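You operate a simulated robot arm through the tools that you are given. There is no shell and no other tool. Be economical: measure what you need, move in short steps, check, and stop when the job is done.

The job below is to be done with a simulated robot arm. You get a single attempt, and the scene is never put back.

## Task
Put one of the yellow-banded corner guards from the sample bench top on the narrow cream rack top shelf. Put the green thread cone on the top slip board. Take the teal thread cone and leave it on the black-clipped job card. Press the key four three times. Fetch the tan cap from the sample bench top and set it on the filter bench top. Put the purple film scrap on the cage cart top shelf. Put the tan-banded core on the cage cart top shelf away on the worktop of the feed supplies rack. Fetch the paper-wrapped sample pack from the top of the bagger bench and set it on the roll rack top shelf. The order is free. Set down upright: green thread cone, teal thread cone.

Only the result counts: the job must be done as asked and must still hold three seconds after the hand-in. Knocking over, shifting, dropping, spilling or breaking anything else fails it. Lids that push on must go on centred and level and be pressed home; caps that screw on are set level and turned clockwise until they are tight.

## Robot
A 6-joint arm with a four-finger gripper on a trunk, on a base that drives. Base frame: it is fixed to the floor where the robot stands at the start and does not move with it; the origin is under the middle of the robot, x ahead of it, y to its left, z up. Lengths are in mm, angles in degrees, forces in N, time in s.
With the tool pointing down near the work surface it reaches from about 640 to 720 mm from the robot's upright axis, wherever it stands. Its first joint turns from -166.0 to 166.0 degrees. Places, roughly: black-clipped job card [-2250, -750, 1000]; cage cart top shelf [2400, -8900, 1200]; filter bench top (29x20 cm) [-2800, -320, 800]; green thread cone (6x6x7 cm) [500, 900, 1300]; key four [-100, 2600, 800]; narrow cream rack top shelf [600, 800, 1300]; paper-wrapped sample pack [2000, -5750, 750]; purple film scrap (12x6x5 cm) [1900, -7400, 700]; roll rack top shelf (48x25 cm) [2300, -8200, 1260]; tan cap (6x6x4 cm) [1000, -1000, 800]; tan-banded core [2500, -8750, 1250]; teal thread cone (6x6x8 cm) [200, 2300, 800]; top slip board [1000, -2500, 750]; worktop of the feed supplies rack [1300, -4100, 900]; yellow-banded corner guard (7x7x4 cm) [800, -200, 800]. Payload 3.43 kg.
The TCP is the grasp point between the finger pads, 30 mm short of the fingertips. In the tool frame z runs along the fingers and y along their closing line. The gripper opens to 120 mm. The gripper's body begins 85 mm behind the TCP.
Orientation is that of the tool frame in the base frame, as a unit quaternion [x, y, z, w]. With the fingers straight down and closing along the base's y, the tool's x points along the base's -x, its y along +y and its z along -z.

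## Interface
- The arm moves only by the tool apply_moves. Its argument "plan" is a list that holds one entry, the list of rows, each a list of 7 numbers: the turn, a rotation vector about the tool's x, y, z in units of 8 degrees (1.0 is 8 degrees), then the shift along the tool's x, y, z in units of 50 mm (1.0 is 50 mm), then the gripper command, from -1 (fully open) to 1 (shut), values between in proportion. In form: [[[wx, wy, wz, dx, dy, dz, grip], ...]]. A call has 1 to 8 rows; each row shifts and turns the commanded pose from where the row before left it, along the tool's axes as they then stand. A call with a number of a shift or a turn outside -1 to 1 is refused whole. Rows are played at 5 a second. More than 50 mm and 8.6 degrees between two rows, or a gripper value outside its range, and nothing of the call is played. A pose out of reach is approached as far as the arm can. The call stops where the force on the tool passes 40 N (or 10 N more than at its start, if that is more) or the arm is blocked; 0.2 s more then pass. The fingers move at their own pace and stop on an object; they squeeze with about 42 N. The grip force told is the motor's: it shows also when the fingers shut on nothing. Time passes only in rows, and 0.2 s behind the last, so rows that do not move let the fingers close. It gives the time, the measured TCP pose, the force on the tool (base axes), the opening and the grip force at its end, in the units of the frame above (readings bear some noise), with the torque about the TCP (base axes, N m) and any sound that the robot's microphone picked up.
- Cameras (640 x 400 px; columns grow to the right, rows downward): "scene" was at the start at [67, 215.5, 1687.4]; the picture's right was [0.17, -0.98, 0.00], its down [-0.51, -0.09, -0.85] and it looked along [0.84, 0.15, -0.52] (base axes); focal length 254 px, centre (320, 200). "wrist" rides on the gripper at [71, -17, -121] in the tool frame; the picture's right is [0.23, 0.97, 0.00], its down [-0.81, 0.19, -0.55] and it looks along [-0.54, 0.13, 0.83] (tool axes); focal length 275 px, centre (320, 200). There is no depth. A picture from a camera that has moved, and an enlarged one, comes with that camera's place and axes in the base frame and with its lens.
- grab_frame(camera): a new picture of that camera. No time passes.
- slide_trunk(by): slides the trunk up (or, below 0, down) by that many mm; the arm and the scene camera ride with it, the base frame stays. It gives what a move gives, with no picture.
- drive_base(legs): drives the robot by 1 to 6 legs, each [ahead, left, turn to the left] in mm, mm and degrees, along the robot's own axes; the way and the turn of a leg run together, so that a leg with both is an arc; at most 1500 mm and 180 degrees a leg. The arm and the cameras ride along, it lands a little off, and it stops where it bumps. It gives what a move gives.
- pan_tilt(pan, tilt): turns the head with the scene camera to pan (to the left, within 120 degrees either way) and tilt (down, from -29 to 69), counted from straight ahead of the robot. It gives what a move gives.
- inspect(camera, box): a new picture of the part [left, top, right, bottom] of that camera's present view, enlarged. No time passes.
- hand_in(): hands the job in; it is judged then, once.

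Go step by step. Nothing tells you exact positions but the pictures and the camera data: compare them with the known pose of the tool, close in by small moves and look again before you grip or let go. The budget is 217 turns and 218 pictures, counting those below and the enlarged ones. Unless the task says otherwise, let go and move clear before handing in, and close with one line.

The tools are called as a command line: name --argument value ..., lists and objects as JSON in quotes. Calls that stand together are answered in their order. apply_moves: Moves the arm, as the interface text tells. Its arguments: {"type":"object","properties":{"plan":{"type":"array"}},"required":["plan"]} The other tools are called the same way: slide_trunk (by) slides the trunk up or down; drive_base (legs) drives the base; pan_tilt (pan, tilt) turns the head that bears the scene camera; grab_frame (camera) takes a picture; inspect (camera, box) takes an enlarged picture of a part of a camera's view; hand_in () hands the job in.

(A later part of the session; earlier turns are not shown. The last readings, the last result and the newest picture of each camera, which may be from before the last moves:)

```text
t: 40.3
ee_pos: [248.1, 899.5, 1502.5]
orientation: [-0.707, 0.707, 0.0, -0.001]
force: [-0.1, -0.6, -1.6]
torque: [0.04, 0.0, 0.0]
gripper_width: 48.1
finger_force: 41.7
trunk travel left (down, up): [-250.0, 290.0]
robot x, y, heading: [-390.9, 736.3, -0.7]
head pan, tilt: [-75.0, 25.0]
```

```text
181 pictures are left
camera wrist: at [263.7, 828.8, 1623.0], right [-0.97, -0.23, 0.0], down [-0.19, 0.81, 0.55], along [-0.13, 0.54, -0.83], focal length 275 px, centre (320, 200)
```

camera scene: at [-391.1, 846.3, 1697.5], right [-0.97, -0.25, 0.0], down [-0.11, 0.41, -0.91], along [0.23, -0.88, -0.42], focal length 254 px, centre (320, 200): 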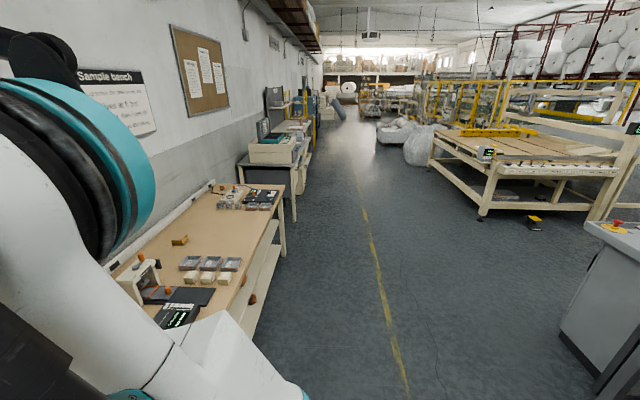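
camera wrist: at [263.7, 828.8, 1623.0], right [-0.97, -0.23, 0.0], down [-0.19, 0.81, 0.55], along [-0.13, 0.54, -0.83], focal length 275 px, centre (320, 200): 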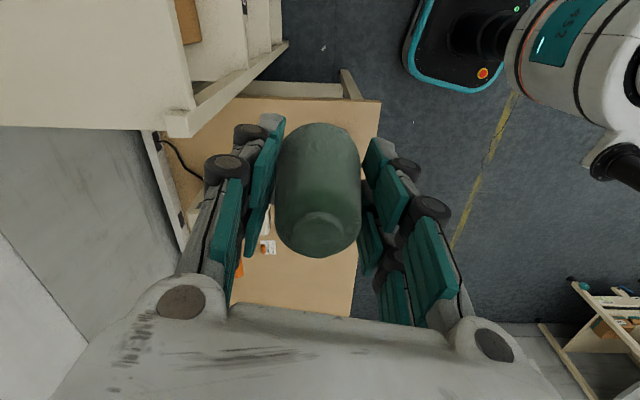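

The slip board should be on the second bench south along the wall. I drive sideways down the aisle.

drive_base --legs '[[0, -1500, 0], [0, -1600, 0]]'

drive_base --legs '[[0, -1500, 0], [0, -1500, 0]]'

pan_tilt --pan -15 --tilt 35

grab_frame --camera "scene"

```text
refused: -1600 is not a number from -1500 to 1500
```

```text
t: 55.0
ee_pos: [326.2, -2132.5, 1502.8]
orientation: [0.721, -0.693, 0.0, 0.001]
force: [-0.7, 0.1, -1.7]
torque: [-0.02, 0.03, -0.04]
gripper_width: 48.1
finger_force: 42.2
trunk travel left (down, up): [-250.0, 290.0]
robot x, y, heading: [-311.3, -2320.4, 1.7]
head pan, tilt: [-75.0, 25.0]
```

```text
t: 56.4
ee_pos: [325.4, -2132.6, 1502.9]
orientation: [0.721, -0.693, -0.001, 0.0]
force: [-0.1, -0.7, -1.2]
torque: [0.0, -0.01, -0.05]
gripper_width: 48.0
finger_force: 42.2
trunk travel left (down, up): [-250.0, 290.0]
robot x, y, heading: [-307.8, -2324.2, 1.8]
head pan, tilt: [-15.0, 35.0]
```

```text
180 pictures are left
camera scene: at [-249.9, -2144.9, 1681.8], right [-0.23, -0.97, 0.0], down [-0.56, 0.13, -0.82], along [0.8, -0.19, -0.57], focal length 254 px, centre (320, 200)
```

scene: 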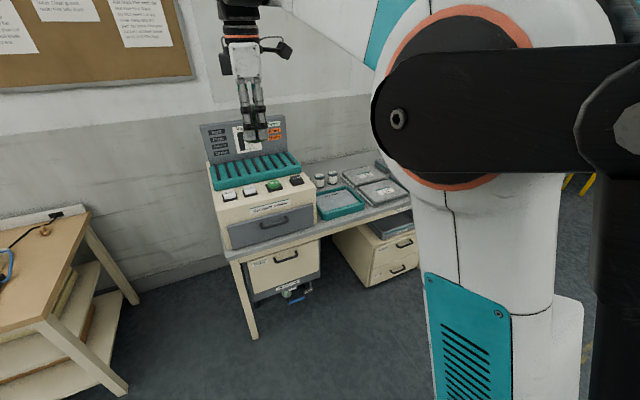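

inspect --camera "scene" --box '[190, 100, 430, 260]'

```text
2.50 times, centred on (310, 180) of scene
camera zoom: at [-249.9, -2144.9, 1681.8], right [-0.23, -0.97, 0.0], down [-0.56, 0.13, -0.82], along [0.8, -0.19, -0.57], focal length 635 px, centre (345, 250)
```

zoom: 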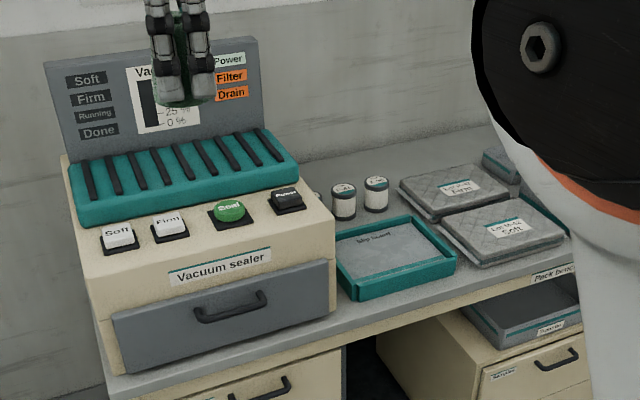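

The "Slip board" lies in the teal tray at about (1006,-2575,750). I drive up to reach distance.

drive_base --legs '[[0, -256, 0], [630, 0, -1.8]]'

grab_frame --camera "scene"

grab_frame --camera "wrist"

```text
t: 61.3
ee_pos: [965.6, -2421.9, 1502.2]
orientation: [-0.706, 0.708, 0.0, 0.0]
force: [0.4, -0.5, -0.2]
torque: [0.0, 0.0, -0.04]
gripper_width: 47.7
finger_force: 42.4
trunk travel left (down, up): [-250.0, 290.0]
robot x, y, heading: [324.8, -2585.0, -0.6]
head pan, tilt: [-15.0, 35.0]
```

```text
178 pictures are left
camera scene: at [389.1, -2408.4, 1681.7], right [-0.27, -0.96, 0.0], down [-0.55, 0.16, -0.82], along [0.79, -0.22, -0.57], focal length 254 px, centre (320, 200)
```

scene: 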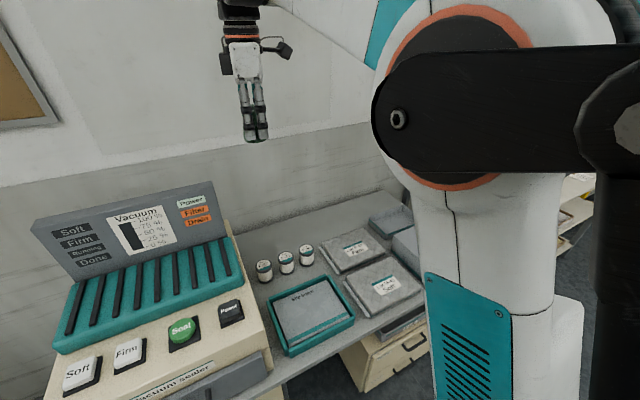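

```text
177 pictures are left
camera wrist: at [981.8, -2492.6, 1622.7], right [-0.97, -0.23, 0.0], down [-0.19, 0.81, 0.55], along [-0.13, 0.54, -0.83], focal length 275 px, centre (320, 200)
```

wrist: 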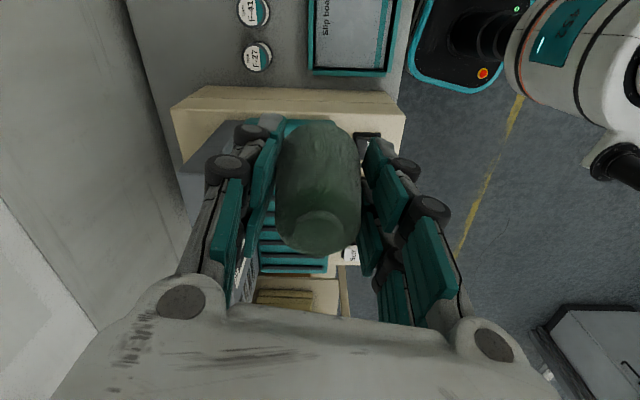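

Tray centre computes to about (950,-2515). I back 40 mm for reach, move over it, and lower.

drive_base --legs '[[-40, 0, 0]]'

apply_moves --plan '[[[0, 0, 0, 0.9, -0.2, 0, 1], [0, 0, 0, 0.9, -0.2, 0.2, 1], [0, 0, 0, 0, 0, 0.95, 1], [0, 0, 0, 0, 0, 0.95, 1], [0, 0, 0, 0, 0, 0.95, 1], [0, 0, 0, 0, 0, 0.95, 1], [0, 0, 0, 0, 0, 0.95, 1], [0, 0, 0, 0, 0, 0.95, 1]]]'

grab_frame --camera "scene"

grab_frame --camera "wrist"

```text
t: 62.2
ee_pos: [922.3, -2420.8, 1503.0]
orientation: [-0.707, 0.708, -0.001, 0.001]
force: [-1.0, 0.7, -0.6]
torque: [0.03, -0.08, 0.05]
gripper_width: 48.0
finger_force: 41.7
trunk travel left (down, up): [-250.0, 290.0]
robot x, y, heading: [286.1, -2582.1, -0.7]
head pan, tilt: [-15.0, 35.0]
```

```text
t: 64.0
ee_pos: [946.2, -2510.6, 1209.1]
orientation: [-0.706, 0.708, 0.0, 0.0]
force: [-0.6, 0.5, -1.3]
torque: [0.0, -0.01, 0.01]
gripper_width: 48.3
finger_force: 41.8
trunk travel left (down, up): [-250.0, 290.0]
robot x, y, heading: [288.8, -2585.9, -0.7]
head pan, tilt: [-15.0, 35.0]
```

```text
176 pictures are left
camera scene: at [350.0, -2407.9, 1681.7], right [-0.27, -0.96, 0.0], down [-0.55, 0.16, -0.82], along [0.79, -0.22, -0.57], focal length 254 px, centre (320, 200)
```

scene: 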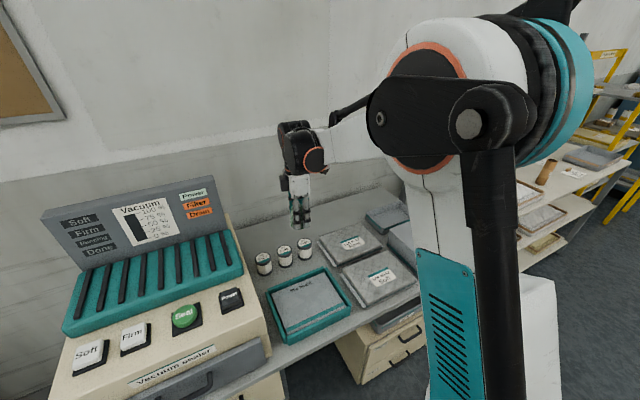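

```text
175 pictures are left
camera wrist: at [962.1, -2582.1, 1330.4], right [-0.97, -0.23, 0.0], down [-0.19, 0.81, 0.55], along [-0.13, 0.54, -0.83], focal length 275 px, centre (320, 200)
```

wrist: 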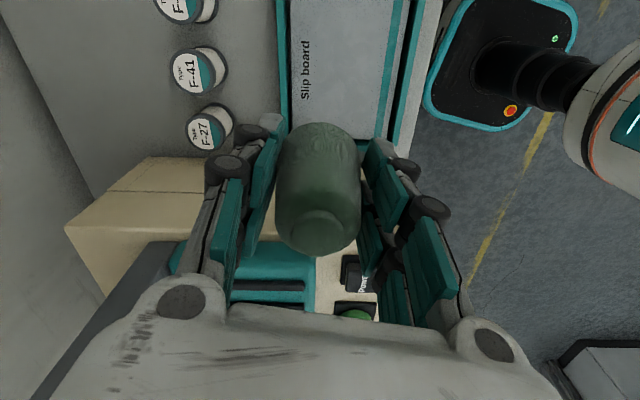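

Landing point is on the board; nudge and lower.

apply_moves --plan '[[[0, 0, 0, 0, 0.4, 0.9, 1], [0, 0, 0, 0, 0, 0.99, 1], [0, 0, 0, 0, 0, 0.99, 1], [0, 0, 0, 0, 0, 0.99, 1], [0, 0, 0, 0, 0, 0.99, 1], [0, 0, 0, 0, 0, 0.99, 1], [0, 0, 0, 0, 0, 0.8, 1]]]'

inspect --camera "scene" --box '[220, 200, 400, 350]'

grab_frame --camera "wrist"

```text
t: 65.6
ee_pos: [919.2, -2510.5, 872.6]
orientation: [-0.706, 0.708, 0.0, 0.001]
force: [-0.7, 0.1, -1.7]
torque: [-0.03, 0.01, 0.0]
gripper_width: 47.8
finger_force: 42.4
trunk travel left (down, up): [-250.0, 290.0]
robot x, y, heading: [285.1, -2586.3, -0.8]
head pan, tilt: [-15.0, 35.0]
```

```text
2.67 times, centred on (310, 275) of scene
camera zoom: at [350.0, -2407.8, 1681.7], right [-0.27, -0.96, 0.0], down [-0.55, 0.16, -0.82], along [0.79, -0.22, -0.57], focal length 677 px, centre (347, 0)
```

zoom: 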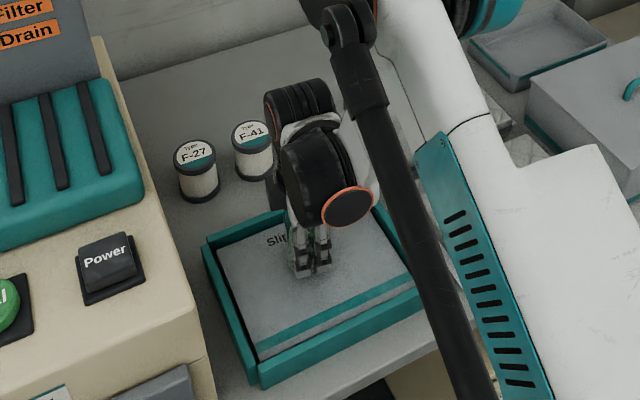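

```text
173 pictures are left
camera wrist: at [937.0, -2582.4, 993.2], right [-0.97, -0.23, 0.0], down [-0.19, 0.81, 0.55], along [-0.13, 0.54, -0.83], focal length 275 px, centre (320, 200)
```

wrist: 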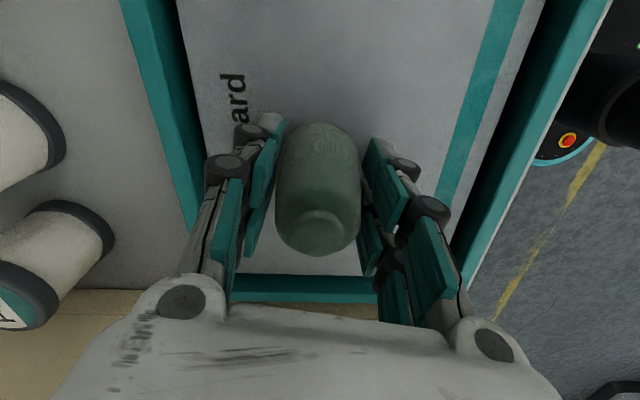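

apply_moves --plan '[[[0, 0, 0, 0, 0, 0.5, 1], [0, 0, 0, 0, 0, 0.5, 1], [0, 0, 0, 0, 0, 0.1, 1], [0, 0, 0, 0, 0, 0.1, 1], [0, 0, 0, 0, 0, 0, 1]]]'

grab_frame --camera "wrist"

inspect --camera "scene" --box '[250, 240, 370, 340]'

```text
t: 65.9
ee_pos: [919.0, -2511.6, 868.7]
orientation: [-0.707, 0.708, -0.001, 0.0]
force: [-3.4, -1.1, 18.1]
torque: [0.06, -0.12, -0.04]
gripper_width: 48.4
finger_force: 41.6
trunk travel left (down, up): [-250.0, 290.0]
robot x, y, heading: [281.5, -2583.9, -0.7]
head pan, tilt: [-15.0, 35.0]
stopped in row 1: the force on the tool passed its limit at 57 N (the readings are from after the stop); the commanded pose is now the measured one
```

```text
172 pictures are left
camera wrist: at [935.4, -2582.7, 988.8], right [-0.97, -0.23, 0.0], down [-0.19, 0.81, 0.55], along [-0.13, 0.54, -0.83], focal length 275 px, centre (320, 200)
```

wrist: 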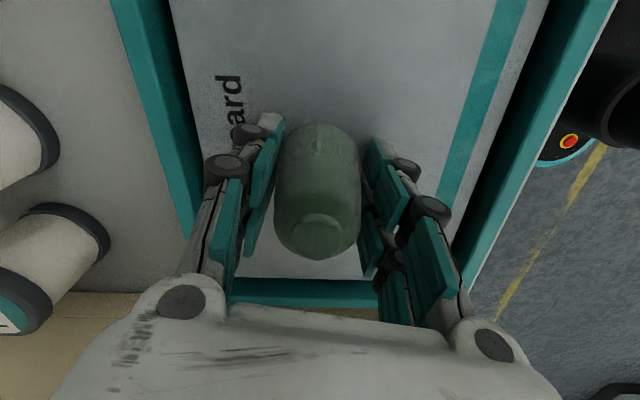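

```text
4.00 times, centred on (310, 290) of scene
camera zoom: at [347.4, -2408.2, 1682.2], right [-0.27, -0.96, 0.0], down [-0.55, 0.16, -0.82], along [0.79, -0.22, -0.57], focal length 1016 px, centre (360, -160)
```

zoom: 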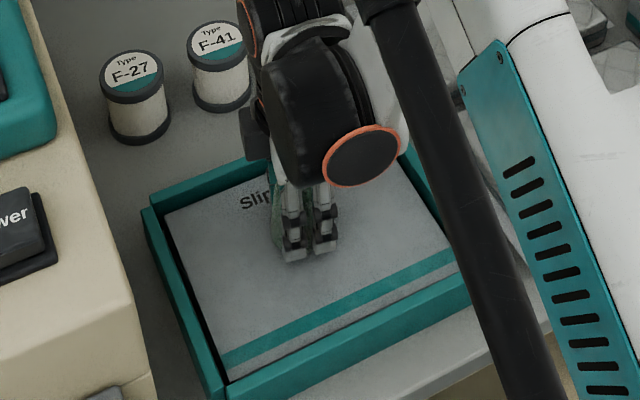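

Contact already at 868 — the board is at about z 832. Release and lift away.

apply_moves --plan '[[[0, 0, 0, 0, 0, -0.03, 0.1], [0, 0, 0, 0, 0, 0, -0.5], [0, 0, 0, 0, 0, 0, -0.5], [0, 0, 0, 0, 0, -0.5, -0.5], [0, 0, 0, 0, 0, -1, -0.5], [0, 0, 0, 0, 0, -1, -0.5], [0, 0, 0, 0, 0, -1, -0.5], [0, 0, 0, 0, 0, -1, -0.5]]]'

grab_frame --camera "wrist"

inspect --camera "scene" --box '[220, 200, 400, 350]'

```text
t: 67.7
ee_pos: [920.2, -2507.3, 1096.0]
orientation: [-0.706, 0.708, -0.001, 0.002]
force: [0.1, -0.8, 0.1]
torque: [-0.02, 0.0, -0.02]
gripper_width: 90.1
finger_force: 0.8
trunk travel left (down, up): [-250.0, 290.0]
robot x, y, heading: [281.6, -2583.7, -0.8]
head pan, tilt: [-15.0, 35.0]
```

```text
170 pictures are left
camera wrist: at [936.5, -2580.0, 1215.8], right [-0.97, -0.23, 0.0], down [-0.19, 0.81, 0.55], along [-0.13, 0.54, -0.83], focal length 275 px, centre (320, 200)
```

wrist: 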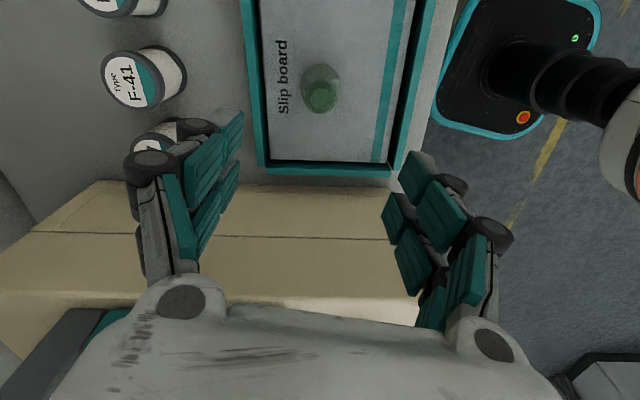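

```text
2.67 times, centred on (310, 275) of scene
camera zoom: at [348.3, -2408.1, 1681.8], right [-0.27, -0.96, 0.0], down [-0.55, 0.16, -0.82], along [0.79, -0.22, -0.57], focal length 677 px, centre (347, 0)
```

zoom: 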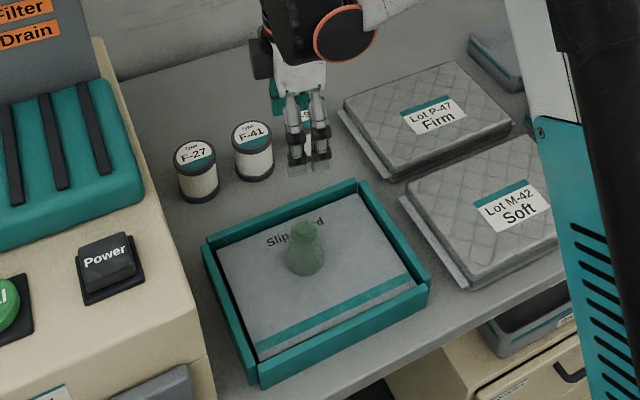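

The cone stands upright on the slip board. Now to the tan cap on the sample bench: lift, back out, drive left.

apply_moves --plan '[[[0, 0, 0, 0, 0, -1, -0.5], [0, 0, 0, 0, 0, -1, -0.5], [0, 0, 0, 0, 0, -1, -0.5], [0, 0, 0, 0, 0, -1, -0.5], [0, 0, 0, 0, 0, -1, -0.5], [0, 0, 0, 0, 0, -1, -0.5]]]'

drive_base --legs '[[-430, 0, 0], [0, 1400, 0]]'

pan_tilt --pan 5 --tilt 35

grab_frame --camera "scene"

```text
t: 69.1
ee_pos: [918.5, -2504.8, 1396.6]
orientation: [-0.707, 0.708, 0.0, 0.0]
force: [-0.4, 0.1, 0.4]
torque: [-0.02, -0.03, -0.02]
gripper_width: 90.3
finger_force: 0.1
trunk travel left (down, up): [-250.0, 290.0]
robot x, y, heading: [281.5, -2584.1, -0.4]
head pan, tilt: [-15.0, 35.0]
```

```text
t: 78.3
ee_pos: [530.8, -1088.7, 1396.1]
orientation: [-0.702, 0.712, -0.001, 0.001]
force: [-0.6, 0.1, 0.1]
torque: [-0.04, 0.01, 0.0]
gripper_width: 89.9
finger_force: 0.1
trunk travel left (down, up): [-250.0, 290.0]
robot x, y, heading: [-104.1, -1157.0, -1.4]
head pan, tilt: [-15.0, 35.0]
```

```text
t: 79.2
ee_pos: [531.1, -1089.2, 1395.6]
orientation: [-0.702, 0.712, -0.001, 0.001]
force: [-1.4, 0.5, 0.3]
torque: [0.01, -0.02, 0.04]
gripper_width: 90.0
finger_force: 0.2
trunk travel left (down, up): [-250.0, 290.0]
robot x, y, heading: [-105.8, -1159.5, -1.5]
head pan, tilt: [5.0, 35.0]
```

```text
168 pictures are left
camera scene: at [-33.4, -954.6, 1681.8], right [0.06, -1.0, 0.0], down [-0.57, -0.04, -0.82], along [0.82, 0.05, -0.57], focal length 254 px, centre (320, 200)
```

scene: 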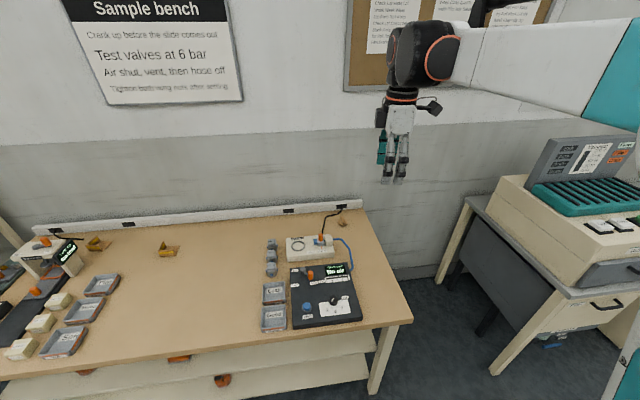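

inspect --camera "scene" --box '[240, 200, 400, 340]'

grab_frame --camera "wrist"

```text
2.86 times, centred on (320, 270) of scene
camera zoom: at [-33.4, -954.6, 1681.8], right [0.06, -1.0, 0.0], down [-0.57, -0.04, -0.82], along [0.82, 0.05, -0.57], focal length 726 px, centre (320, 0)
```

zoom: 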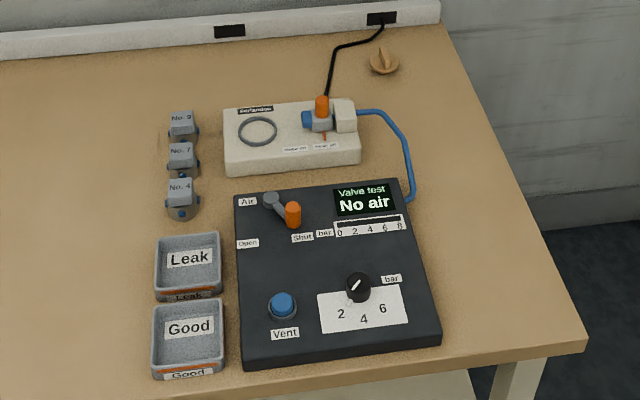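

```text
166 pictures are left
camera wrist: at [547.5, -1160.5, 1516.6], right [-0.98, -0.22, 0.0], down [-0.18, 0.81, 0.55], along [-0.12, 0.54, -0.83], focal length 275 px, centre (320, 200)
```

wrist: 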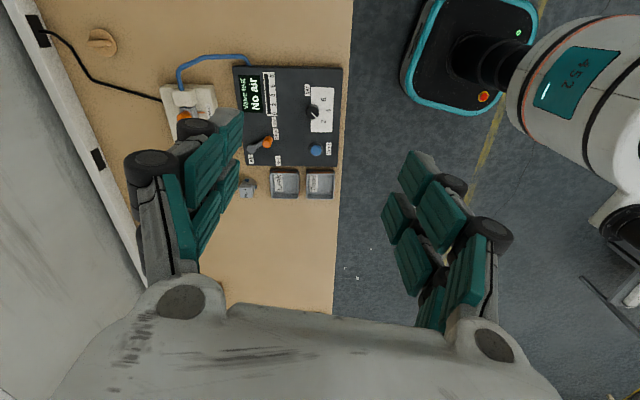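

The tan cap with a wing handle is at about (1020,-1009), in the bench's back-right corner. It's best reached from the gap beside the bench, so I first swing the arm left and turn the gripper to close along y.

apply_moves --plan '[[[0, 0, 0.5, -0.97, 0.2, 0, -0.5], [0, 0, 0.5, -0.97, 0.2, 0, -0.5], [0, 0, 0, -0.97, 0.2, 0, -0.5], [0, 0, 0, -0.97, 0.2, 0, -0.5], [0, 0, 0, -0.97, 0.2, 0, -0.5], [0, 0, 0, -0.8, 0.55, 0, -0.5], [0, 0, 0, -0.7, 0.6, 0, -0.5], [0, 0, 0, -0.7, 0.6, 0, -0.5]]]'

apply_moves --plan '[[[0, 0, 1, 0, 0, 0, -0.5], [0, 0, 1, 0, 0, 0, -0.5], [0, 0, 1, 0, 0, 0, -0.5], [0, 0, 1, 0, 0, 0, -0.5], [0, 0, 1, 0, 0, 0, -0.5], [0, 0, 1, 0, 0, 0, -0.5], [0, 0, 1, 0, 0, 0, -0.5], [0, 0, 1, 0, 0, 0, -0.5]]]'

pan_tilt --pan -50 --tilt 45

grab_frame --camera "scene"

```text
t: 81.0
ee_pos: [437.7, -717.9, 1394.9]
orientation: [-0.651, 0.759, -0.001, 0.001]
force: [-0.1, 0.8, -0.7]
torque: [-0.01, -0.09, -0.01]
gripper_width: 89.9
finger_force: 0.0
trunk travel left (down, up): [-250.0, 290.0]
robot x, y, heading: [-104.4, -1161.5, -1.4]
head pan, tilt: [5.0, 35.0]
```

```text
t: 82.8
ee_pos: [438.2, -721.0, 1395.7]
orientation: [-0.149, 0.989, 0.0, 0.001]
force: [0.6, 0.0, -0.4]
torque: [0.01, 0.0, 0.01]
gripper_width: 90.1
finger_force: 0.1
trunk travel left (down, up): [-250.0, 290.0]
robot x, y, heading: [-105.4, -1158.6, -1.3]
head pan, tilt: [5.0, 35.0]
```

```text
t: 84.0
ee_pos: [439.4, -720.9, 1395.4]
orientation: [-0.15, 0.989, 0.0, 0.001]
force: [0.1, 0.5, 0.0]
torque: [0.0, 0.01, 0.01]
gripper_width: 90.2
finger_force: 0.0
trunk travel left (down, up): [-250.0, 290.0]
robot x, y, heading: [-107.3, -1160.6, -1.5]
head pan, tilt: [-50.0, 45.0]
```

```text
165 pictures are left
camera scene: at [-70.6, -1023.4, 1667.0], right [-0.78, -0.62, 0.0], down [-0.44, 0.55, -0.71], along [0.44, -0.55, -0.71], focal length 254 px, centre (320, 200)
```

scene: 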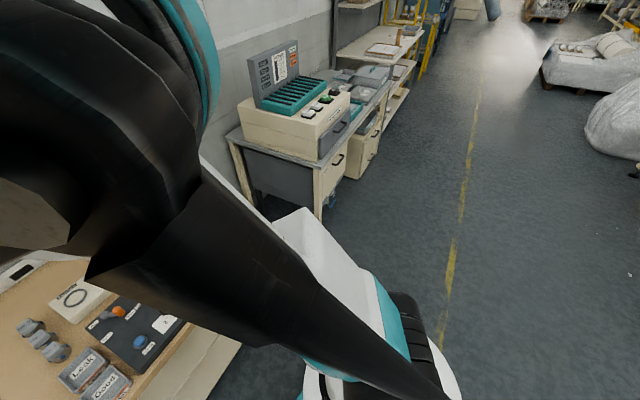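

I finish the yaw and swing the arm further left so it won't reach the wall when I enter the gap.

apply_moves --plan '[[[0, 0, 0.72, 0, 0, 0, -0.5], [0, 0, 0.72, 0, 0, 0, -0.5], [0, 0, 0.72, 0, 0, 0, -0.5]]]'

apply_moves --plan '[[[0, 0, 0, 0.7, 0.7, 0, -0.5], [0, 0, 0, 0.7, 0.7, 0, -0.5], [0, 0, 0, 0.75, 0.6, 0, -0.5], [0, 0, 0, 0.85, 0.5, 0, -0.5], [0, 0, 0, 0.9, 0.4, 0, -0.5], [0, 0, 0, 0.9, 0.35, 0, -0.5], [0, 0, 0, 0.9, 0.3, 0, -0.5], [0, 0, 0, 0.9, 0.25, 0, -0.5]]]'

drive_base --legs '[[0, -410, 0], [747, 0, 1.5]]'

pan_tilt --pan 50 --tilt 45

grab_frame --camera "scene"

grab_frame --camera "wrist"

```text
t: 84.8
ee_pos: [439.7, -720.0, 1397.1]
orientation: [0.001, 1.0, 0.0, 0.002]
force: [-0.4, 0.3, 0.2]
torque: [-0.06, 0.02, 0.02]
gripper_width: 89.7
finger_force: 0.0
trunk travel left (down, up): [-250.0, 290.0]
robot x, y, heading: [-102.1, -1159.0, -1.4]
head pan, tilt: [-50.0, 45.0]
```

```text
t: 86.5
ee_pos: [282.5, -588.4, 1387.8]
orientation: [0.097, 0.995, 0.0, 0.001]
force: [0.2, 0.4, 0.3]
torque: [0.05, 0.02, 0.01]
gripper_width: 90.0
finger_force: 0.0
trunk travel left (down, up): [-250.0, 290.0]
robot x, y, heading: [-104.8, -1158.1, -1.7]
head pan, tilt: [-50.0, 45.0]
stopped in row 8: the arm was blocked; the commanded pose is now the measured one
```

```text
t: 92.7
ee_pos: [990.6, -964.7, 1389.5]
orientation: [0.062, 0.998, 0.0, 0.0]
force: [0.4, -0.7, 0.1]
torque: [0.01, -0.03, 0.03]
gripper_width: 90.2
finger_force: 0.0
trunk travel left (down, up): [-250.0, 290.0]
robot x, y, heading: [646.4, -1560.8, 2.4]
head pan, tilt: [-50.0, 45.0]
```

```text
t: 94.5
ee_pos: [992.1, -962.7, 1388.3]
orientation: [0.063, 0.998, 0.0, 0.001]
force: [-0.3, -0.4, -1.5]
torque: [0.02, -0.01, -0.03]
gripper_width: 90.0
finger_force: 0.0
trunk travel left (down, up): [-250.0, 290.0]
robot x, y, heading: [645.0, -1558.7, 2.5]
head pan, tilt: [50.0, 45.0]
```

```text
164 pictures are left
camera scene: at [697.0, -1350.5, 1668.3], right [0.16, -0.99, 0.0], down [-0.69, -0.11, -0.72], along [0.71, 0.11, -0.69], focal length 254 px, centre (320, 200)
```

scene: 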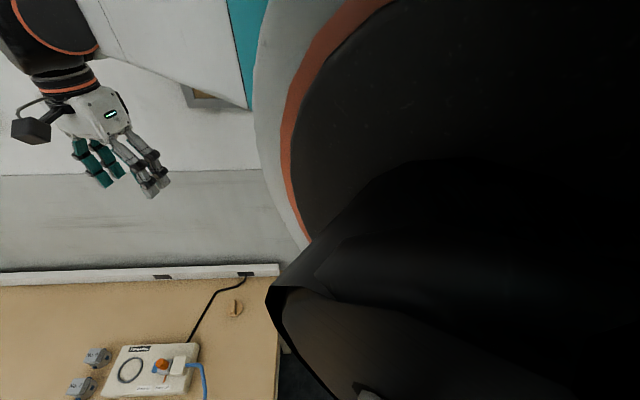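

```text
163 pictures are left
camera wrist: at [919.7, -971.1, 1507.8], right [-0.11, 0.99, 0.0], down [0.83, 0.09, 0.55], along [0.55, 0.06, -0.83], focal length 275 px, centre (320, 200)
```

wrist: 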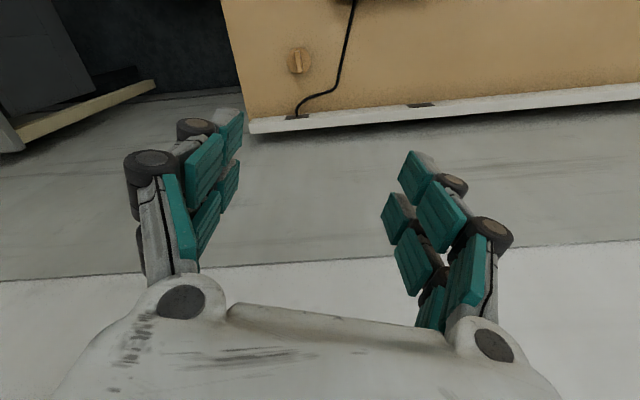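

The arm can't swing left further than ~57°, but the cap at (1006,-1012) is now reachable. I look closely at its wing.

apply_moves --plan '[[[0, 0, 0, 0, -0.9, 0.3, -0.5], [0, 0, 0, 0, 0, 1, -0.5], [0, 0, 0, 0, 0, 1, -0.5], [0, 0, 0, 0, 0, 1, -0.5], [0, 0, 0, 0, 0, 1, -0.5], [0, 0, 0, 0, 0, 1, -0.5]]]'

grab_frame --camera "wrist"

inspect --camera "wrist" --box '[240, 40, 380, 140]'

```text
t: 95.9
ee_pos: [984.5, -1014.0, 1121.4]
orientation: [0.061, 0.998, 0.0, 0.0]
force: [0.1, 0.0, -0.3]
torque: [0.0, 0.04, 0.01]
gripper_width: 90.0
finger_force: 0.0
trunk travel left (down, up): [-250.0, 290.0]
robot x, y, heading: [648.1, -1564.8, 2.5]
head pan, tilt: [50.0, 45.0]
```

```text
162 pictures are left
camera wrist: at [912.0, -1021.9, 1241.3], right [-0.11, 0.99, 0.0], down [0.83, 0.09, 0.55], along [0.55, 0.06, -0.83], focal length 275 px, centre (320, 200)
```

wrist: 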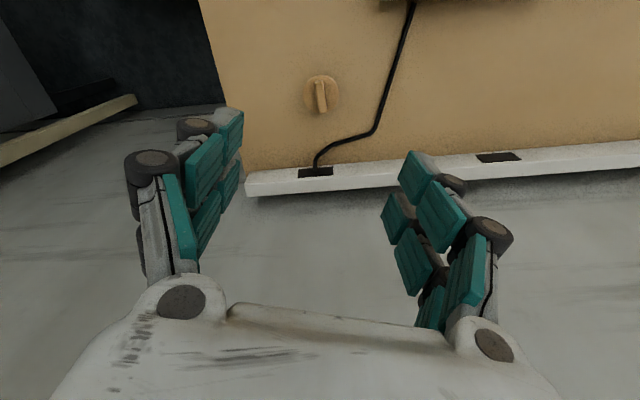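

```text
4.00 times, centred on (310, 90) of wrist
camera zoom: at [912.0, -1021.9, 1241.3], right [-0.11, 0.99, 0.0], down [0.83, 0.09, 0.55], along [0.55, 0.06, -0.83], focal length 1101 px, centre (360, 640)
```

zoom: 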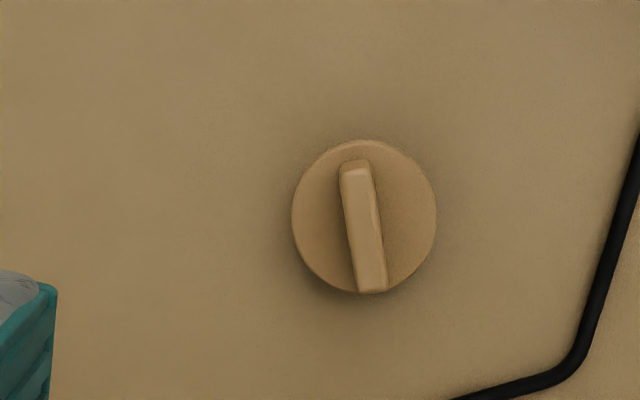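

Cap wing lies about 12° off x. Align yaw, centre at (1004,-1011), lower.

apply_moves --plan '[[[0, 0, -0.8, 0, 0, 0, -0.2], [0, 0, -0.8, 0, 0, 0, -0.2], [0, 0, -0.8, 0, 0, 0, -0.2], [0, 0, 0, -0.4, 0, 0.8, 0.2], [0, 0, 0, 0, 0, 1, 0.2], [0, 0, 0, 0, 0, 1, 0.2], [0, 0, 0, 0, 0, 0.9, 0.2]]]'

grab_frame --camera "wrist"

grab_frame --camera "scene"

```text
t: 97.5
ee_pos: [1006.0, -1005.1, 938.7]
orientation: [-0.105, 0.994, 0.0, 0.0]
force: [0.4, -0.2, -1.2]
torque: [0.02, 0.01, 0.01]
gripper_width: 48.1
finger_force: 0.1
trunk travel left (down, up): [-250.0, 290.0]
robot x, y, heading: [644.1, -1562.7, 2.6]
head pan, tilt: [50.0, 45.0]
```

```text
160 pictures are left
camera wrist: at [939.2, -1037.6, 1058.7], right [-0.43, 0.9, 0.0], down [0.75, 0.36, 0.55], along [0.5, 0.24, -0.83], focal length 275 px, centre (320, 200)
```

wrist: 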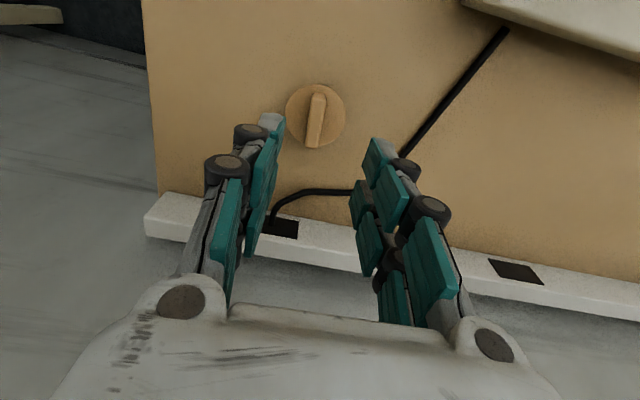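

```text
159 pictures are left
camera scene: at [666.0, -1298.4, 1666.8], right [0.79, -0.61, 0.0], down [-0.43, -0.56, -0.71], along [0.43, 0.56, -0.71], focal length 254 px, centre (320, 200)
```

scene: 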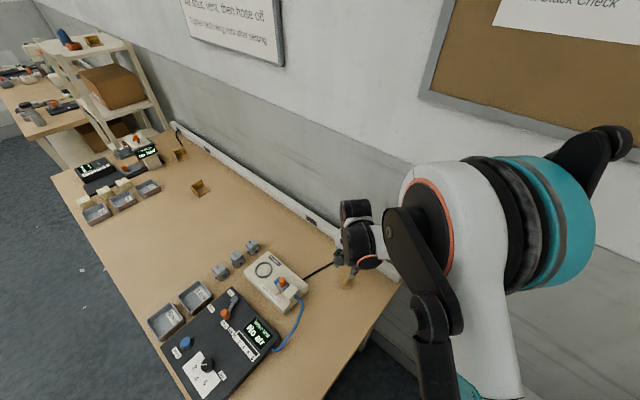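

apply_moves --plan '[[[0, 0, 0.4, 0, -0.08, 0.6, 0.2], [0, 0, 0, 0, 0, 0.6, 0.2], [0, 0, 0, 0, 0, 0.5, 0.2]]]'

grab_frame --camera "wrist"

inspect --camera "scene" --box '[300, 200, 400, 300]'

```text
t: 98.3
ee_pos: [1006.2, -1007.3, 854.3]
orientation: [-0.078, 0.997, 0.0, 0.001]
force: [0.3, -0.8, -0.5]
torque: [0.0, -0.01, -0.01]
gripper_width: 48.0
finger_force: 0.1
trunk travel left (down, up): [-250.0, 290.0]
robot x, y, heading: [646.3, -1562.0, 2.7]
head pan, tilt: [50.0, 45.0]
```

```text
158 pictures are left
camera wrist: at [938.6, -1035.3, 974.7], right [-0.38, 0.93, 0.0], down [0.77, 0.32, 0.55], along [0.51, 0.21, -0.83], focal length 275 px, centre (320, 200)
```

wrist: 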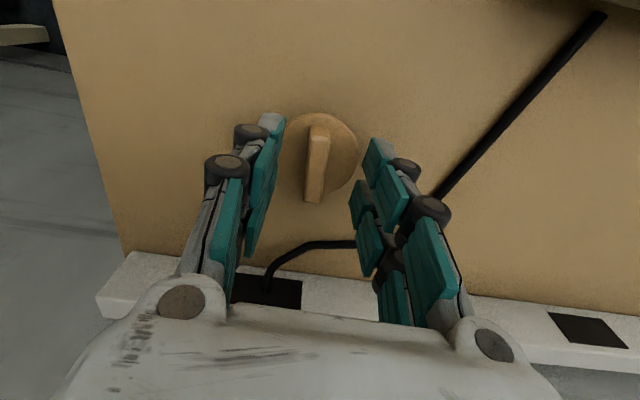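

```text
4.00 times, centred on (350, 250) of scene
camera zoom: at [665.4, -1298.9, 1666.9], right [0.79, -0.61, 0.0], down [-0.43, -0.56, -0.71], along [0.43, 0.56, -0.71], focal length 1016 px, centre (200, 0)
```

zoom: 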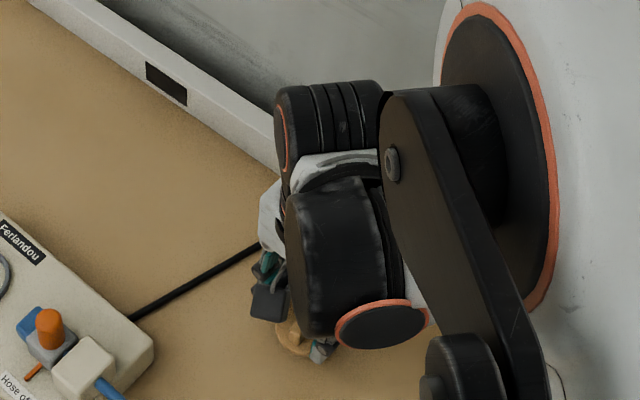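

apply_moves --plan '[[[0, 0, 0, 0, -0.06, 0.1, 0.2], [0, 0, 0, 0, 0, 0, 1], [0, 0, 0, 0, 0, 0, 1], [0, 0, 0, 0, 0, 0, 1]]]'

apply_moves --plan '[[[0, 0, 0, 0, 0, -0.6, 1], [0, 0, 0, 0, 0, -1, 1]]]'

grab_frame --camera "wrist"

```text
t: 99.3
ee_pos: [1008.1, -1010.8, 850.8]
orientation: [-0.078, 0.997, 0.001, 0.001]
force: [-0.5, -0.1, 0.0]
torque: [-0.02, 0.01, 0.0]
gripper_width: 10.8
finger_force: 41.7
trunk travel left (down, up): [-250.0, 290.0]
robot x, y, heading: [644.5, -1565.2, 2.2]
head pan, tilt: [50.0, 45.0]
```

```text
t: 99.9
ee_pos: [1007.4, -1010.8, 930.1]
orientation: [-0.077, 0.997, 0.0, 0.0]
force: [1.0, -0.5, 0.2]
torque: [0.0, -0.01, -0.01]
gripper_width: 10.8
finger_force: 41.8
trunk travel left (down, up): [-250.0, 290.0]
robot x, y, heading: [642.9, -1562.1, 2.4]
head pan, tilt: [50.0, 45.0]
```

```text
156 pictures are left
camera wrist: at [938.3, -1039.7, 1050.4], right [-0.38, 0.93, 0.0], down [0.77, 0.32, 0.55], along [0.51, 0.21, -0.83], focal length 275 px, centre (320, 200)
```

wrist: 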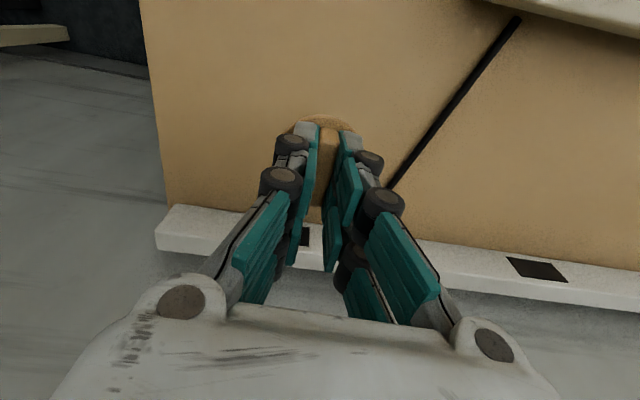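

Cap held. Lift it high, back out of the gap into the aisle, turn left and look west for the filter bench.

apply_moves --plan '[[[0, 0, 0, 0, 0, -1, 1], [0, 0, 0, 0, 0, -1, 1], [0, 0, 0, 0, 0, -1, 1], [0, 0, 0, 0, 0, -1, 1], [0, 0, 0, 0, 0, -1, 1], [0, 0, 0, 0, 0, -1, 1], [0, 0, 0, 0, 0, -1, 1], [0, 0, 0, 0, 0, -1, 1]]]'

drive_base --legs '[[-1150, 0, 0], [0, 0, 90]]'

pan_tilt --pan 90 --tilt 20

grab_frame --camera "scene"

```text
t: 101.7
ee_pos: [1013.2, -1016.6, 1329.3]
orientation: [-0.071, 0.997, 0.001, 0.001]
force: [0.1, -0.5, 1.0]
torque: [0.03, -0.01, -0.02]
gripper_width: 10.9
finger_force: 42.2
trunk travel left (down, up): [-250.0, 290.0]
robot x, y, heading: [645.0, -1561.1, 2.6]
head pan, tilt: [50.0, 45.0]
```

```text
t: 111.6
ee_pos: [-1104.3, -1299.8, 1328.3]
orientation: [0.777, -0.63, -0.001, 0.0]
force: [0.3, -0.6, -0.1]
torque: [0.01, 0.01, -0.01]
gripper_width: 11.1
finger_force: 42.0
trunk travel left (down, up): [-250.0, 290.0]
robot x, y, heading: [-529.6, -1627.1, 95.7]
head pan, tilt: [50.0, 45.0]
```

```text
t: 112.6
ee_pos: [-1103.6, -1300.2, 1329.6]
orientation: [0.778, -0.629, -0.001, -0.001]
force: [-0.1, 0.4, 0.0]
torque: [0.02, -0.01, 0.0]
gripper_width: 10.8
finger_force: 42.1
trunk travel left (down, up): [-250.0, 290.0]
robot x, y, heading: [-535.4, -1627.4, 95.6]
head pan, tilt: [90.0, 20.0]
```

```text
155 pictures are left
camera scene: at [-736.9, -1577.7, 1699.1], right [1.0, 0.04, 0.0], down [0.02, -0.41, -0.91], along [-0.04, 0.91, -0.41], focal length 254 px, centre (320, 200)
```

scene: 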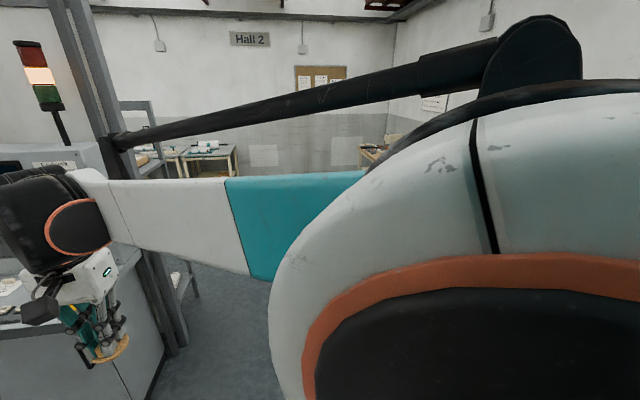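

grab_frame --camera "scene"

```text
154 pictures are left
camera scene: at [-736.9, -1577.7, 1699.1], right [1.0, 0.04, 0.0], down [0.02, -0.41, -0.91], along [-0.04, 0.91, -0.41], focal length 254 px, centre (320, 200)
```

scene: 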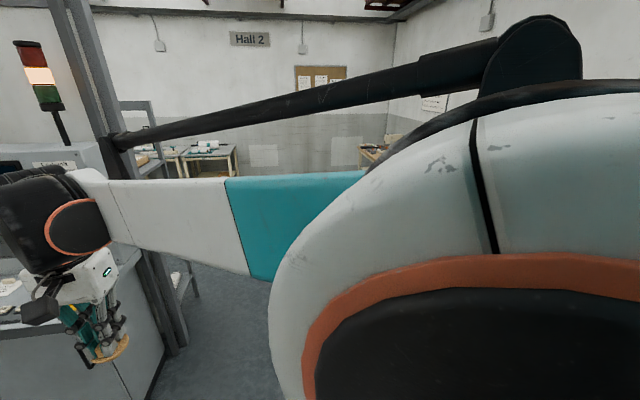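

The swung-out arm is blocking the head. I bring the arm back to straight ahead.

apply_moves --plan '[[[0, 0, 0, -0.536, -0.814, 0, 1], [0, 0, 0, -0.536, -0.814, 0, 1], [0, 0, 0, -0.536, -0.814, 0, 1], [0, 0, 0, -0.536, -0.814, 0, 1], [0, 0, 0, -0.536, -0.814, 0, 1], [0, 0, 0, -0.536, -0.814, 0, 1], [0, 0, 0, -0.536, -0.814, 0, 1]]]'

apply_moves --plan '[[[0, 0, 0, -0.075, -0.95, 0, 1], [0, 0, 0, -0.075, -0.95, 0, 1], [0, 0, 0, -0.075, -0.95, 0, 1], [0, 0, 0, -0.075, -0.95, 0, 1], [0, 0, 0, -0.075, -0.95, 0, 1], [0, 0, 0, -0.075, -0.95, 0, 1]]]'

pan_tilt --pan 75 --tilt 25

grab_frame --camera "scene"

```text
t: 114.2
ee_pos: [-863.9, -1057.1, 1334.3]
orientation: [0.778, -0.629, 0.0, 0.0]
force: [-0.2, -0.1, -1.0]
torque: [-0.04, 0.0, 0.02]
gripper_width: 11.0
finger_force: 42.4
trunk travel left (down, up): [-250.0, 290.0]
robot x, y, heading: [-536.5, -1630.2, 95.8]
head pan, tilt: [90.0, 20.0]
```

```text
t: 115.6
ee_pos: [-588.5, -977.4, 1329.6]
orientation: [0.778, -0.628, 0.0, 0.0]
force: [0.0, 0.8, 0.2]
torque: [0.0, 0.06, -0.01]
gripper_width: 10.8
finger_force: 42.2
trunk travel left (down, up): [-250.0, 290.0]
robot x, y, heading: [-535.3, -1627.3, 96.1]
head pan, tilt: [90.0, 20.0]
```

```text
t: 116.4
ee_pos: [-589.0, -978.4, 1329.8]
orientation: [0.777, -0.63, -0.001, 0.0]
force: [0.4, -1.1, -0.2]
torque: [-0.03, 0.0, 0.02]
gripper_width: 10.9
finger_force: 42.5
trunk travel left (down, up): [-250.0, 290.0]
robot x, y, heading: [-533.9, -1630.6, 95.7]
head pan, tilt: [75.0, 25.0]
```

```text
153 pictures are left
camera scene: at [-824.0, -1655.0, 1697.6], right [0.16, 0.99, 0.0], down [0.42, -0.07, -0.91], along [-0.89, 0.15, -0.42], focal length 254 px, centre (320, 200)
```

scene: 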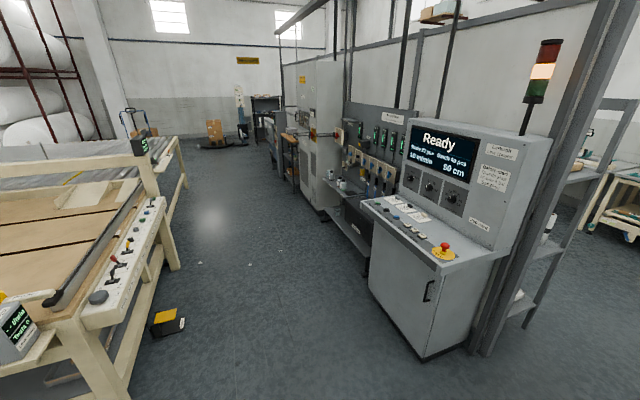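

inspect --camera "scene" --box '[280, 90, 480, 270]'

```text
2.22 times, centred on (380, 180) of scene
camera zoom: at [-824.0, -1655.0, 1697.6], right [0.16, 0.99, 0.0], down [0.42, -0.07, -0.91], along [-0.89, 0.15, -0.42], focal length 564 px, centre (187, 244)
```

zoom: 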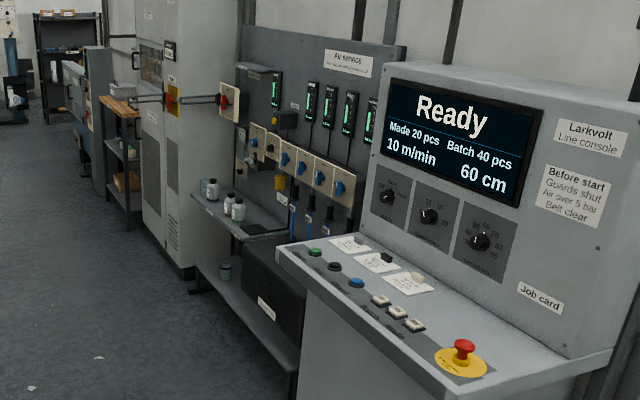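

The line console with three clipped job cards stands to the west; the filter bench must lie behind it. I drive north in the aisle and look west again.

drive_base --legs '[[1300, 0, -5]]'

grab_frame --camera "scene"

```text
t: 122.9
ee_pos: [-578.3, 311.4, 1329.8]
orientation: [0.743, -0.669, 0.0, 0.0]
force: [-0.5, -0.3, 0.4]
torque: [-0.01, 0.0, -0.02]
gripper_width: 10.6
finger_force: 41.3
trunk travel left (down, up): [-250.0, 290.0]
robot x, y, heading: [-595.1, -343.0, 89.5]
head pan, tilt: [75.0, 25.0]
```

```text
151 pictures are left
camera scene: at [-883.8, -337.1, 1697.5], right [0.27, 0.96, 0.0], down [0.41, -0.11, -0.91], along [-0.87, 0.24, -0.42], focal length 254 px, centre (320, 200)
```

scene: 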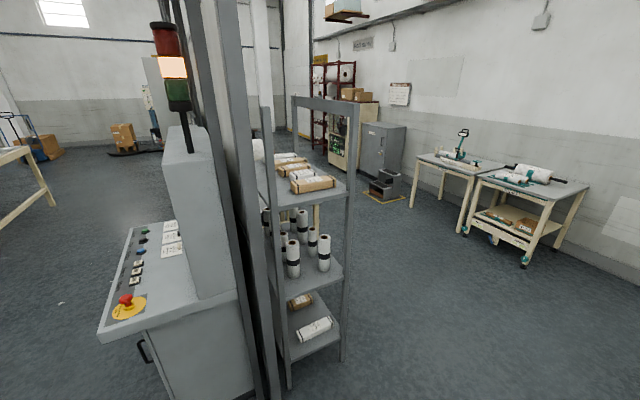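

drive_base --legs '[[1000, 0, 0]]'

pan_tilt --pan 105 --tilt 25

grab_frame --camera "scene"

```text
t: 128.0
ee_pos: [-543.8, 1304.6, 1329.6]
orientation: [0.735, -0.678, 0.0, 0.0]
force: [0.3, 0.0, -0.4]
torque: [-0.01, 0.0, -0.01]
gripper_width: 10.7
finger_force: 42.0
trunk travel left (down, up): [-250.0, 290.0]
robot x, y, heading: [-572.6, 650.7, 88.2]
head pan, tilt: [75.0, 25.0]
```

```text
t: 129.0
ee_pos: [-543.6, 1305.9, 1329.6]
orientation: [0.735, -0.678, -0.001, -0.001]
force: [-0.1, 0.1, -0.3]
torque: [0.01, 0.01, 0.01]
gripper_width: 11.1
finger_force: 42.3
trunk travel left (down, up): [-250.0, 290.0]
robot x, y, heading: [-575.2, 653.5, 88.4]
head pan, tilt: [105.0, 25.0]
```

```text
150 pictures are left
camera scene: at [-865.7, 615.8, 1697.6], right [-0.23, 0.97, 0.0], down [0.41, 0.1, -0.91], along [-0.88, -0.21, -0.42], focal length 254 px, centre (320, 200)
```

scene: 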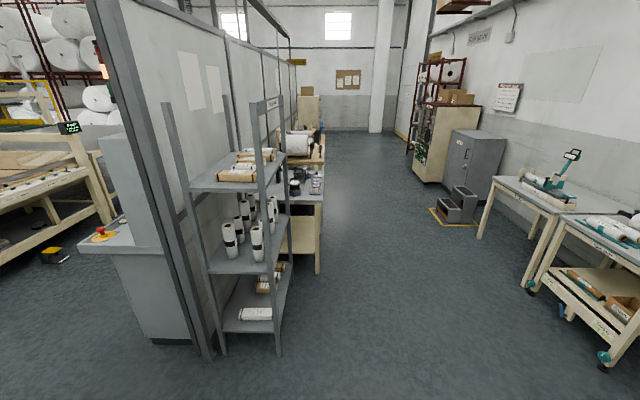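

The filter bench is behind the filter rack. I turn to face south, back north for clearance past the rack posts, then strafe west.

drive_base --legs '[[0, 0, -178], [-450, 0, 0], [0, -1500, 0], [0, -600, 0]]'

pan_tilt --pan 10 --tilt 35

grab_frame --camera "scene"

```text
t: 148.8
ee_pos: [-2633.0, 258.5, 1329.5]
orientation: [0.626, 0.78, -0.001, 0.001]
force: [-0.3, 0.5, -0.3]
torque: [0.01, -0.01, -0.01]
gripper_width: 10.7
finger_force: 41.9
trunk travel left (down, up): [-250.0, 290.0]
robot x, y, heading: [-2692.3, 914.1, -83.8]
head pan, tilt: [105.0, 25.0]
```

```text
t: 150.5
ee_pos: [-2631.9, 260.1, 1329.9]
orientation: [0.626, 0.78, 0.0, 0.001]
force: [0.0, 0.3, -0.2]
torque: [0.01, 0.02, 0.02]
gripper_width: 10.8
finger_force: 42.3
trunk travel left (down, up): [-250.0, 290.0]
robot x, y, heading: [-2693.6, 910.1, -83.7]
head pan, tilt: [10.0, 35.0]
```

```text
149 pictures are left
camera scene: at [-2473.0, 867.3, 1681.8], right [-0.96, -0.28, 0.0], down [-0.16, 0.55, -0.82], along [0.23, -0.79, -0.57], focal length 254 px, centre (320, 200)
```

scene: 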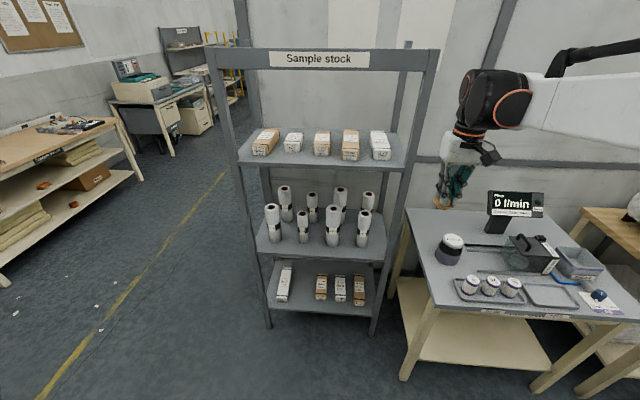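

inspect --camera "scene" --box '[390, 160, 640, 330]'

```text
2.35 times, centred on (515, 245) of scene
camera zoom: at [-2473.0, 867.3, 1681.8], right [-0.96, -0.28, 0.0], down [-0.16, 0.55, -0.82], along [0.23, -0.79, -0.57], focal length 598 px, centre (-139, 94)
```

zoom: 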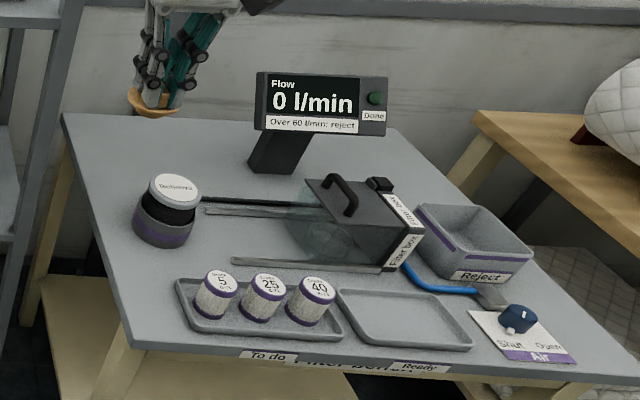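

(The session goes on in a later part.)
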